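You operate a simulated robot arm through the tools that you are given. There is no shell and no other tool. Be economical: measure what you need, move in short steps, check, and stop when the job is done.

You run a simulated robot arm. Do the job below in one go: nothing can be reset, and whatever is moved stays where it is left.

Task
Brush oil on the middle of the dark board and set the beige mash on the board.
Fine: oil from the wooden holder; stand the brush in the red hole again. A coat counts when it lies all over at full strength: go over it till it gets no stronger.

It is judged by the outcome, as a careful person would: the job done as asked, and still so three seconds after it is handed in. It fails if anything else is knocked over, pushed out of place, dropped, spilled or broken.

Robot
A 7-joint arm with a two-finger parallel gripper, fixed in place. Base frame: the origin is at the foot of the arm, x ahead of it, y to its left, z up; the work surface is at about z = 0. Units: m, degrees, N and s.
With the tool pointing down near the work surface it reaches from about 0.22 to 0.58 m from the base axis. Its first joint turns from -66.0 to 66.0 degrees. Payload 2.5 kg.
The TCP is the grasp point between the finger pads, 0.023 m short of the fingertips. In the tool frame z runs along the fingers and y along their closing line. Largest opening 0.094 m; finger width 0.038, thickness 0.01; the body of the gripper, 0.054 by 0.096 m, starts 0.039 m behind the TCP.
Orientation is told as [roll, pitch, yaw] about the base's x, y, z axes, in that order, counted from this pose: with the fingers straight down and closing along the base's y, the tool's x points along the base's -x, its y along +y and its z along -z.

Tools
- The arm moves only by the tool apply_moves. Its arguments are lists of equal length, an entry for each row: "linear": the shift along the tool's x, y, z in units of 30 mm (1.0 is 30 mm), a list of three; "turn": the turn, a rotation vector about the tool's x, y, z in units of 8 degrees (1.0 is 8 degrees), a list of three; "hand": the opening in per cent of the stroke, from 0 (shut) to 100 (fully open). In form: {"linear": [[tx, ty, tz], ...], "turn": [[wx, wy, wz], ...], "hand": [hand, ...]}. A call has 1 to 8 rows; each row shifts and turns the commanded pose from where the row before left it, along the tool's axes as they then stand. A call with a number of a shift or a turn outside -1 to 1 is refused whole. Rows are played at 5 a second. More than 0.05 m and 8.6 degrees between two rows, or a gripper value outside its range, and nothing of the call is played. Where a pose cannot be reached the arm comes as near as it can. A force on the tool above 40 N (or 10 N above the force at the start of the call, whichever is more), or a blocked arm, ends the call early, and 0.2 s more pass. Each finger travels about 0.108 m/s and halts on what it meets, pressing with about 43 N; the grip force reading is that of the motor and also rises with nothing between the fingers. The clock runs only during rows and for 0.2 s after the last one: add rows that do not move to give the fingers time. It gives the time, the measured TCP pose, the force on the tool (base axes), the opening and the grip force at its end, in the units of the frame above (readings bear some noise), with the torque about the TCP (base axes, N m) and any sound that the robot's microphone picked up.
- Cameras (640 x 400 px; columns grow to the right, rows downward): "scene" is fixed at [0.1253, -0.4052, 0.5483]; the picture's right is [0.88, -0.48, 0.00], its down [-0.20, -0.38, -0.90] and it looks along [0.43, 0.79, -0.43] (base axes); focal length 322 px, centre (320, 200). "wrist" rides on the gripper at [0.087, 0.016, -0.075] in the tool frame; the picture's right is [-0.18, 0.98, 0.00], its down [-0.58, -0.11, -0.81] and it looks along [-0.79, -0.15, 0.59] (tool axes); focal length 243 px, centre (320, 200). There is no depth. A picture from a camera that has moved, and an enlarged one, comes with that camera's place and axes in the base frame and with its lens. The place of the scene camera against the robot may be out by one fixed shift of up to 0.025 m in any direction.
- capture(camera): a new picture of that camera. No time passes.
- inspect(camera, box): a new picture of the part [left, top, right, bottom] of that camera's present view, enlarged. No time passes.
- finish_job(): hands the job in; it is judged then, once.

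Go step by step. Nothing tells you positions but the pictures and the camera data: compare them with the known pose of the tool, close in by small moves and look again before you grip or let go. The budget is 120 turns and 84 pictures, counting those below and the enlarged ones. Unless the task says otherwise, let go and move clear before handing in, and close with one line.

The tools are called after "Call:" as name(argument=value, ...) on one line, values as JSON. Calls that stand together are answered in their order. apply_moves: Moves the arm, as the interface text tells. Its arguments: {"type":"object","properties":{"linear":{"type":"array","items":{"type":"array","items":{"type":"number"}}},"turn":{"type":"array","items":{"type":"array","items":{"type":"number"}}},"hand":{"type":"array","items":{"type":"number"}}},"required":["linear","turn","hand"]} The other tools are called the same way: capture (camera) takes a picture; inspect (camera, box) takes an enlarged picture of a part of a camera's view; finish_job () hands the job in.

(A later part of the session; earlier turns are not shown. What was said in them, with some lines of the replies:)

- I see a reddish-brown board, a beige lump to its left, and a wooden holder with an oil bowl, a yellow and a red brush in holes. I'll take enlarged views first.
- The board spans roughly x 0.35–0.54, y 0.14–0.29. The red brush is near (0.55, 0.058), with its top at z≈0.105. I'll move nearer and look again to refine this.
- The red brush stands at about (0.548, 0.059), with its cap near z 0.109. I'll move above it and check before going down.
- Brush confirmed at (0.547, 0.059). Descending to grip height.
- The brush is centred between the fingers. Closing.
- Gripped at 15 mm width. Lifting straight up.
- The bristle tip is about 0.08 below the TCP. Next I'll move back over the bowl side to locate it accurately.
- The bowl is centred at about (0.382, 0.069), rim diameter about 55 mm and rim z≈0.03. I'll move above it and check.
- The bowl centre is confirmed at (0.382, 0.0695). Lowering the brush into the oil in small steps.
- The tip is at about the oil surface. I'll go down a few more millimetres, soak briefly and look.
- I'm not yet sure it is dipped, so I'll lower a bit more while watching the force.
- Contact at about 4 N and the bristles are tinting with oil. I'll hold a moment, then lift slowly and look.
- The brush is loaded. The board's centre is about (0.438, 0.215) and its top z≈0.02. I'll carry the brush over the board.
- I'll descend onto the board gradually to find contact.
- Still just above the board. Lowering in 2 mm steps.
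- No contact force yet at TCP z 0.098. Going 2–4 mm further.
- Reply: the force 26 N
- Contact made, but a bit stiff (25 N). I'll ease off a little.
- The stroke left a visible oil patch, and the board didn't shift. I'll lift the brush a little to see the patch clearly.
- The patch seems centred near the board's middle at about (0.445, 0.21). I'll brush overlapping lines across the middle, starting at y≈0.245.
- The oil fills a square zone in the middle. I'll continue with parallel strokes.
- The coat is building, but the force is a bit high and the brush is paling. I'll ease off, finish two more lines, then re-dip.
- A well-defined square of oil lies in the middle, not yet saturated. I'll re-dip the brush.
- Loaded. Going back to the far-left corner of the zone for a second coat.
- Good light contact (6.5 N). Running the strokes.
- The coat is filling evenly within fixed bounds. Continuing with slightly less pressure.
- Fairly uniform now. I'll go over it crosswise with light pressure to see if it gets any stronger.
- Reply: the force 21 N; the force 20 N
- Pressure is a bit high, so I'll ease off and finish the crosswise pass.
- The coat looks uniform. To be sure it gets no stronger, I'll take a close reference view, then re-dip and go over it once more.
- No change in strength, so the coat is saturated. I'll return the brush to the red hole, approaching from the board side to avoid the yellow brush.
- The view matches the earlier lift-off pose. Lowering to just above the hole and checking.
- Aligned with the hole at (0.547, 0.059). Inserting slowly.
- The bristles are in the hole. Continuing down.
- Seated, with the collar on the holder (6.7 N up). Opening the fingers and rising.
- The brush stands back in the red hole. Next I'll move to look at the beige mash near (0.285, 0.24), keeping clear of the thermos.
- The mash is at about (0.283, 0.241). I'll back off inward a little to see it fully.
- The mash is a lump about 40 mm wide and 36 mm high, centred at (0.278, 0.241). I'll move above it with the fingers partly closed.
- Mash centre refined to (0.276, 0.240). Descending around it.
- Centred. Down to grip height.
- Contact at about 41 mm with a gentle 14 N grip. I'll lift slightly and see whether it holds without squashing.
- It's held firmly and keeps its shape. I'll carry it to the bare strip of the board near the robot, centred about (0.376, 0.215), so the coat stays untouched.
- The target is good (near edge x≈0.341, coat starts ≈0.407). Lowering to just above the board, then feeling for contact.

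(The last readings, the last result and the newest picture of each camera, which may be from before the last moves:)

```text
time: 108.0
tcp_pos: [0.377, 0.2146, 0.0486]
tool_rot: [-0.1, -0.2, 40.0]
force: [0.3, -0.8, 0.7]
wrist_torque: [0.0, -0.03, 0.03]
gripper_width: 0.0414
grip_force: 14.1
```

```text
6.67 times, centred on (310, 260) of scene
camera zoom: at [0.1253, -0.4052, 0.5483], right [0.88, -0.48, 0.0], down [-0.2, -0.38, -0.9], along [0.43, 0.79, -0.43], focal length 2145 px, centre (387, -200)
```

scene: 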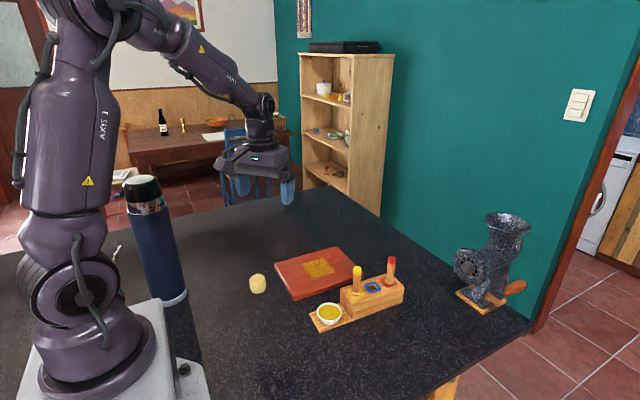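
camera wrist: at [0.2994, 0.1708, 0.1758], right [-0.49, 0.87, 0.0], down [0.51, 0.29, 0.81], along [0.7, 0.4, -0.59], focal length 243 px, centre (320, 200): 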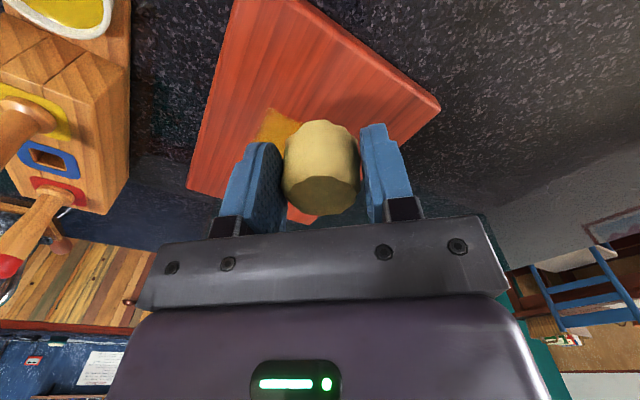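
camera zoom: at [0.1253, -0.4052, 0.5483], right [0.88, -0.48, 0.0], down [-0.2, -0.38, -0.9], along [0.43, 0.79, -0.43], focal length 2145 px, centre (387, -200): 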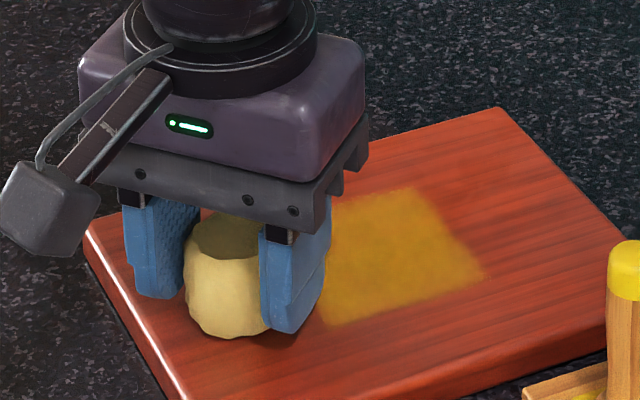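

Call:
apply_moves(linear=[[0, 0, 0.06], [0, 0, 0.06], [0, 0, 0]], turn=[[0, 0, 0], [0, 0, 0], [0, 0, 0]], hand=[38, 38, 38])

```text
time: 108.8
tcp_pos: [0.3775, 0.2147, 0.0462]
tool_rot: [-0.1, -0.2, 40.0]
force: [-2.5, -1.4, 11.7]
wrist_torque: [0.02, 0.03, 0.01]
gripper_width: 0.0414
grip_force: 14.2
```

Contact made. I'll ease up slightly, open gently, and look.

Call:
apply_moves(linear=[[0, 0, -0.03], [0, 0, 0], [0, 0, 0], [0, 0, 0], [0, 0, 0], [0, 0, 0], [0, 0, 0]], turn=[[0, 0, 0], [0, 0, 0], [0, 0, 0], [0, 0, 0], [0, 0, 0], [0, 0, 0], [0, 0, 0]], hand=[40, 46, 52, 58, 64, 66, 66])

Call:
inspect(camera="scene", box=[270, 230, 350, 290])

Call:
capture(camera="wrist")

```text
time: 110.4
tcp_pos: [0.3773, 0.2144, 0.0477]
tool_rot: [-0.1, 0.1, 40.0]
force: [0.1, -0.6, 1.3]
wrist_torque: [-0.01, -0.01, 0.01]
gripper_width: 0.0621
grip_force: 0.1
```

```text
6.67 times, centred on (310, 260) of scene
camera zoom: at [0.1253, -0.4052, 0.5483], right [0.88, -0.48, 0.0], down [-0.2, -0.38, -0.9], along [0.43, 0.79, -0.43], focal length 2145 px, centre (387, -200)
```

zoom: 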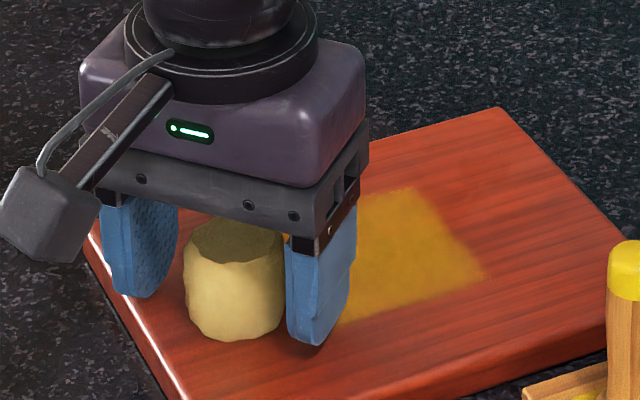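

```text
21 pictures are left
camera wrist: at [0.2992, 0.1706, 0.1216], right [-0.49, 0.87, 0.0], down [0.51, 0.29, 0.81], along [0.7, 0.4, -0.59], focal length 243 px, centre (320, 200)
```

wrist: 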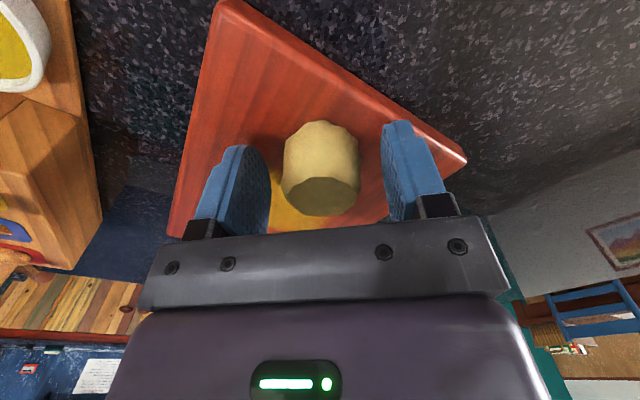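

The mash stands free on the board. Rising straight up and clear.

Call:
apply_moves(linear=[[0, 0, -0.3], [0, 0, -0.7], [0, 0, -0.9], [0, 0, -0.9], [0, 0, -0.9], [0, 0, -0.9], [0, 0, -0.9], [0, 0, 0]], turn=[[0, 0, 0], [0, 0, 0], [0, 0, 0], [0, 0, 0], [0, 0, 0], [0, 0, 0], [0, 0, 0], [0, 0, 0]], hand=[66, 66, 66, 66, 66, 66, 66, 66])

Call:
inspect(camera="scene", box=[230, 220, 430, 345])

Call:
inspect(camera="scene", box=[280, 235, 350, 290])

```text
time: 112.2
tcp_pos: [0.3765, 0.2151, 0.2109]
tool_rot: [0.0, -0.1, 40.1]
force: [-0.6, -0.6, 0.1]
wrist_torque: [-0.01, -0.01, -0.03]
gripper_width: 0.0622
grip_force: 0.1
```

```text
3.20 times, centred on (330, 282) of scene
camera zoom: at [0.1253, -0.4052, 0.5483], right [0.88, -0.48, 0.0], down [-0.2, -0.38, -0.9], along [0.43, 0.79, -0.43], focal length 1030 px, centre (288, -64)
```

zoom: 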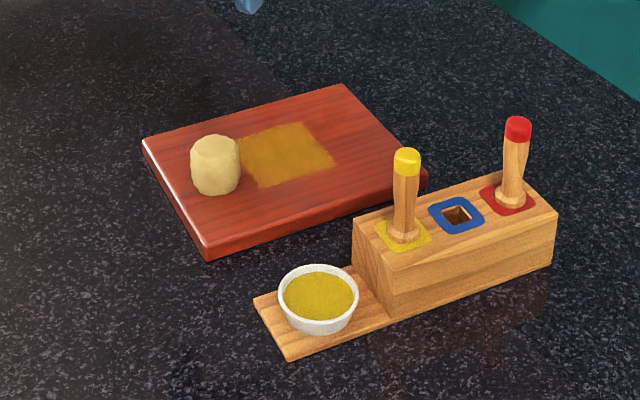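

```text
7.27 times, centred on (315, 262) of scene
camera zoom: at [0.1253, -0.4052, 0.5483], right [0.88, -0.48, 0.0], down [-0.2, -0.38, -0.9], along [0.43, 0.79, -0.43], focal length 2340 px, centre (356, -254)
```

zoom: 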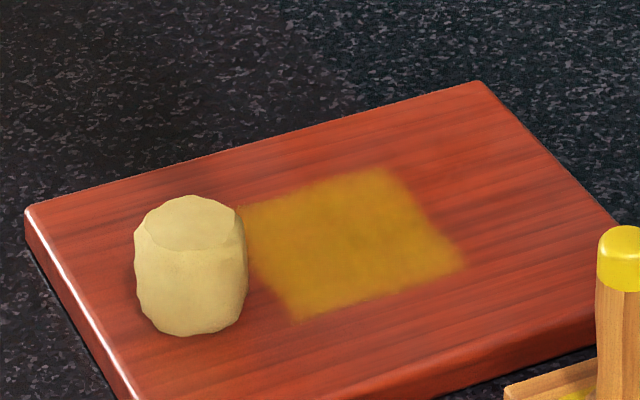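

The mash stands on the board, the middle is evenly coated, the brush is back in the red hole, and the arm is clear. Handing in.

Call:
finish_job()

```text
The job is handed in.
```

I oiled the middle of the board until the coat got no stronger, stood the brush back in the red hole, and set the beige mash on the board just beside the oiled patch.
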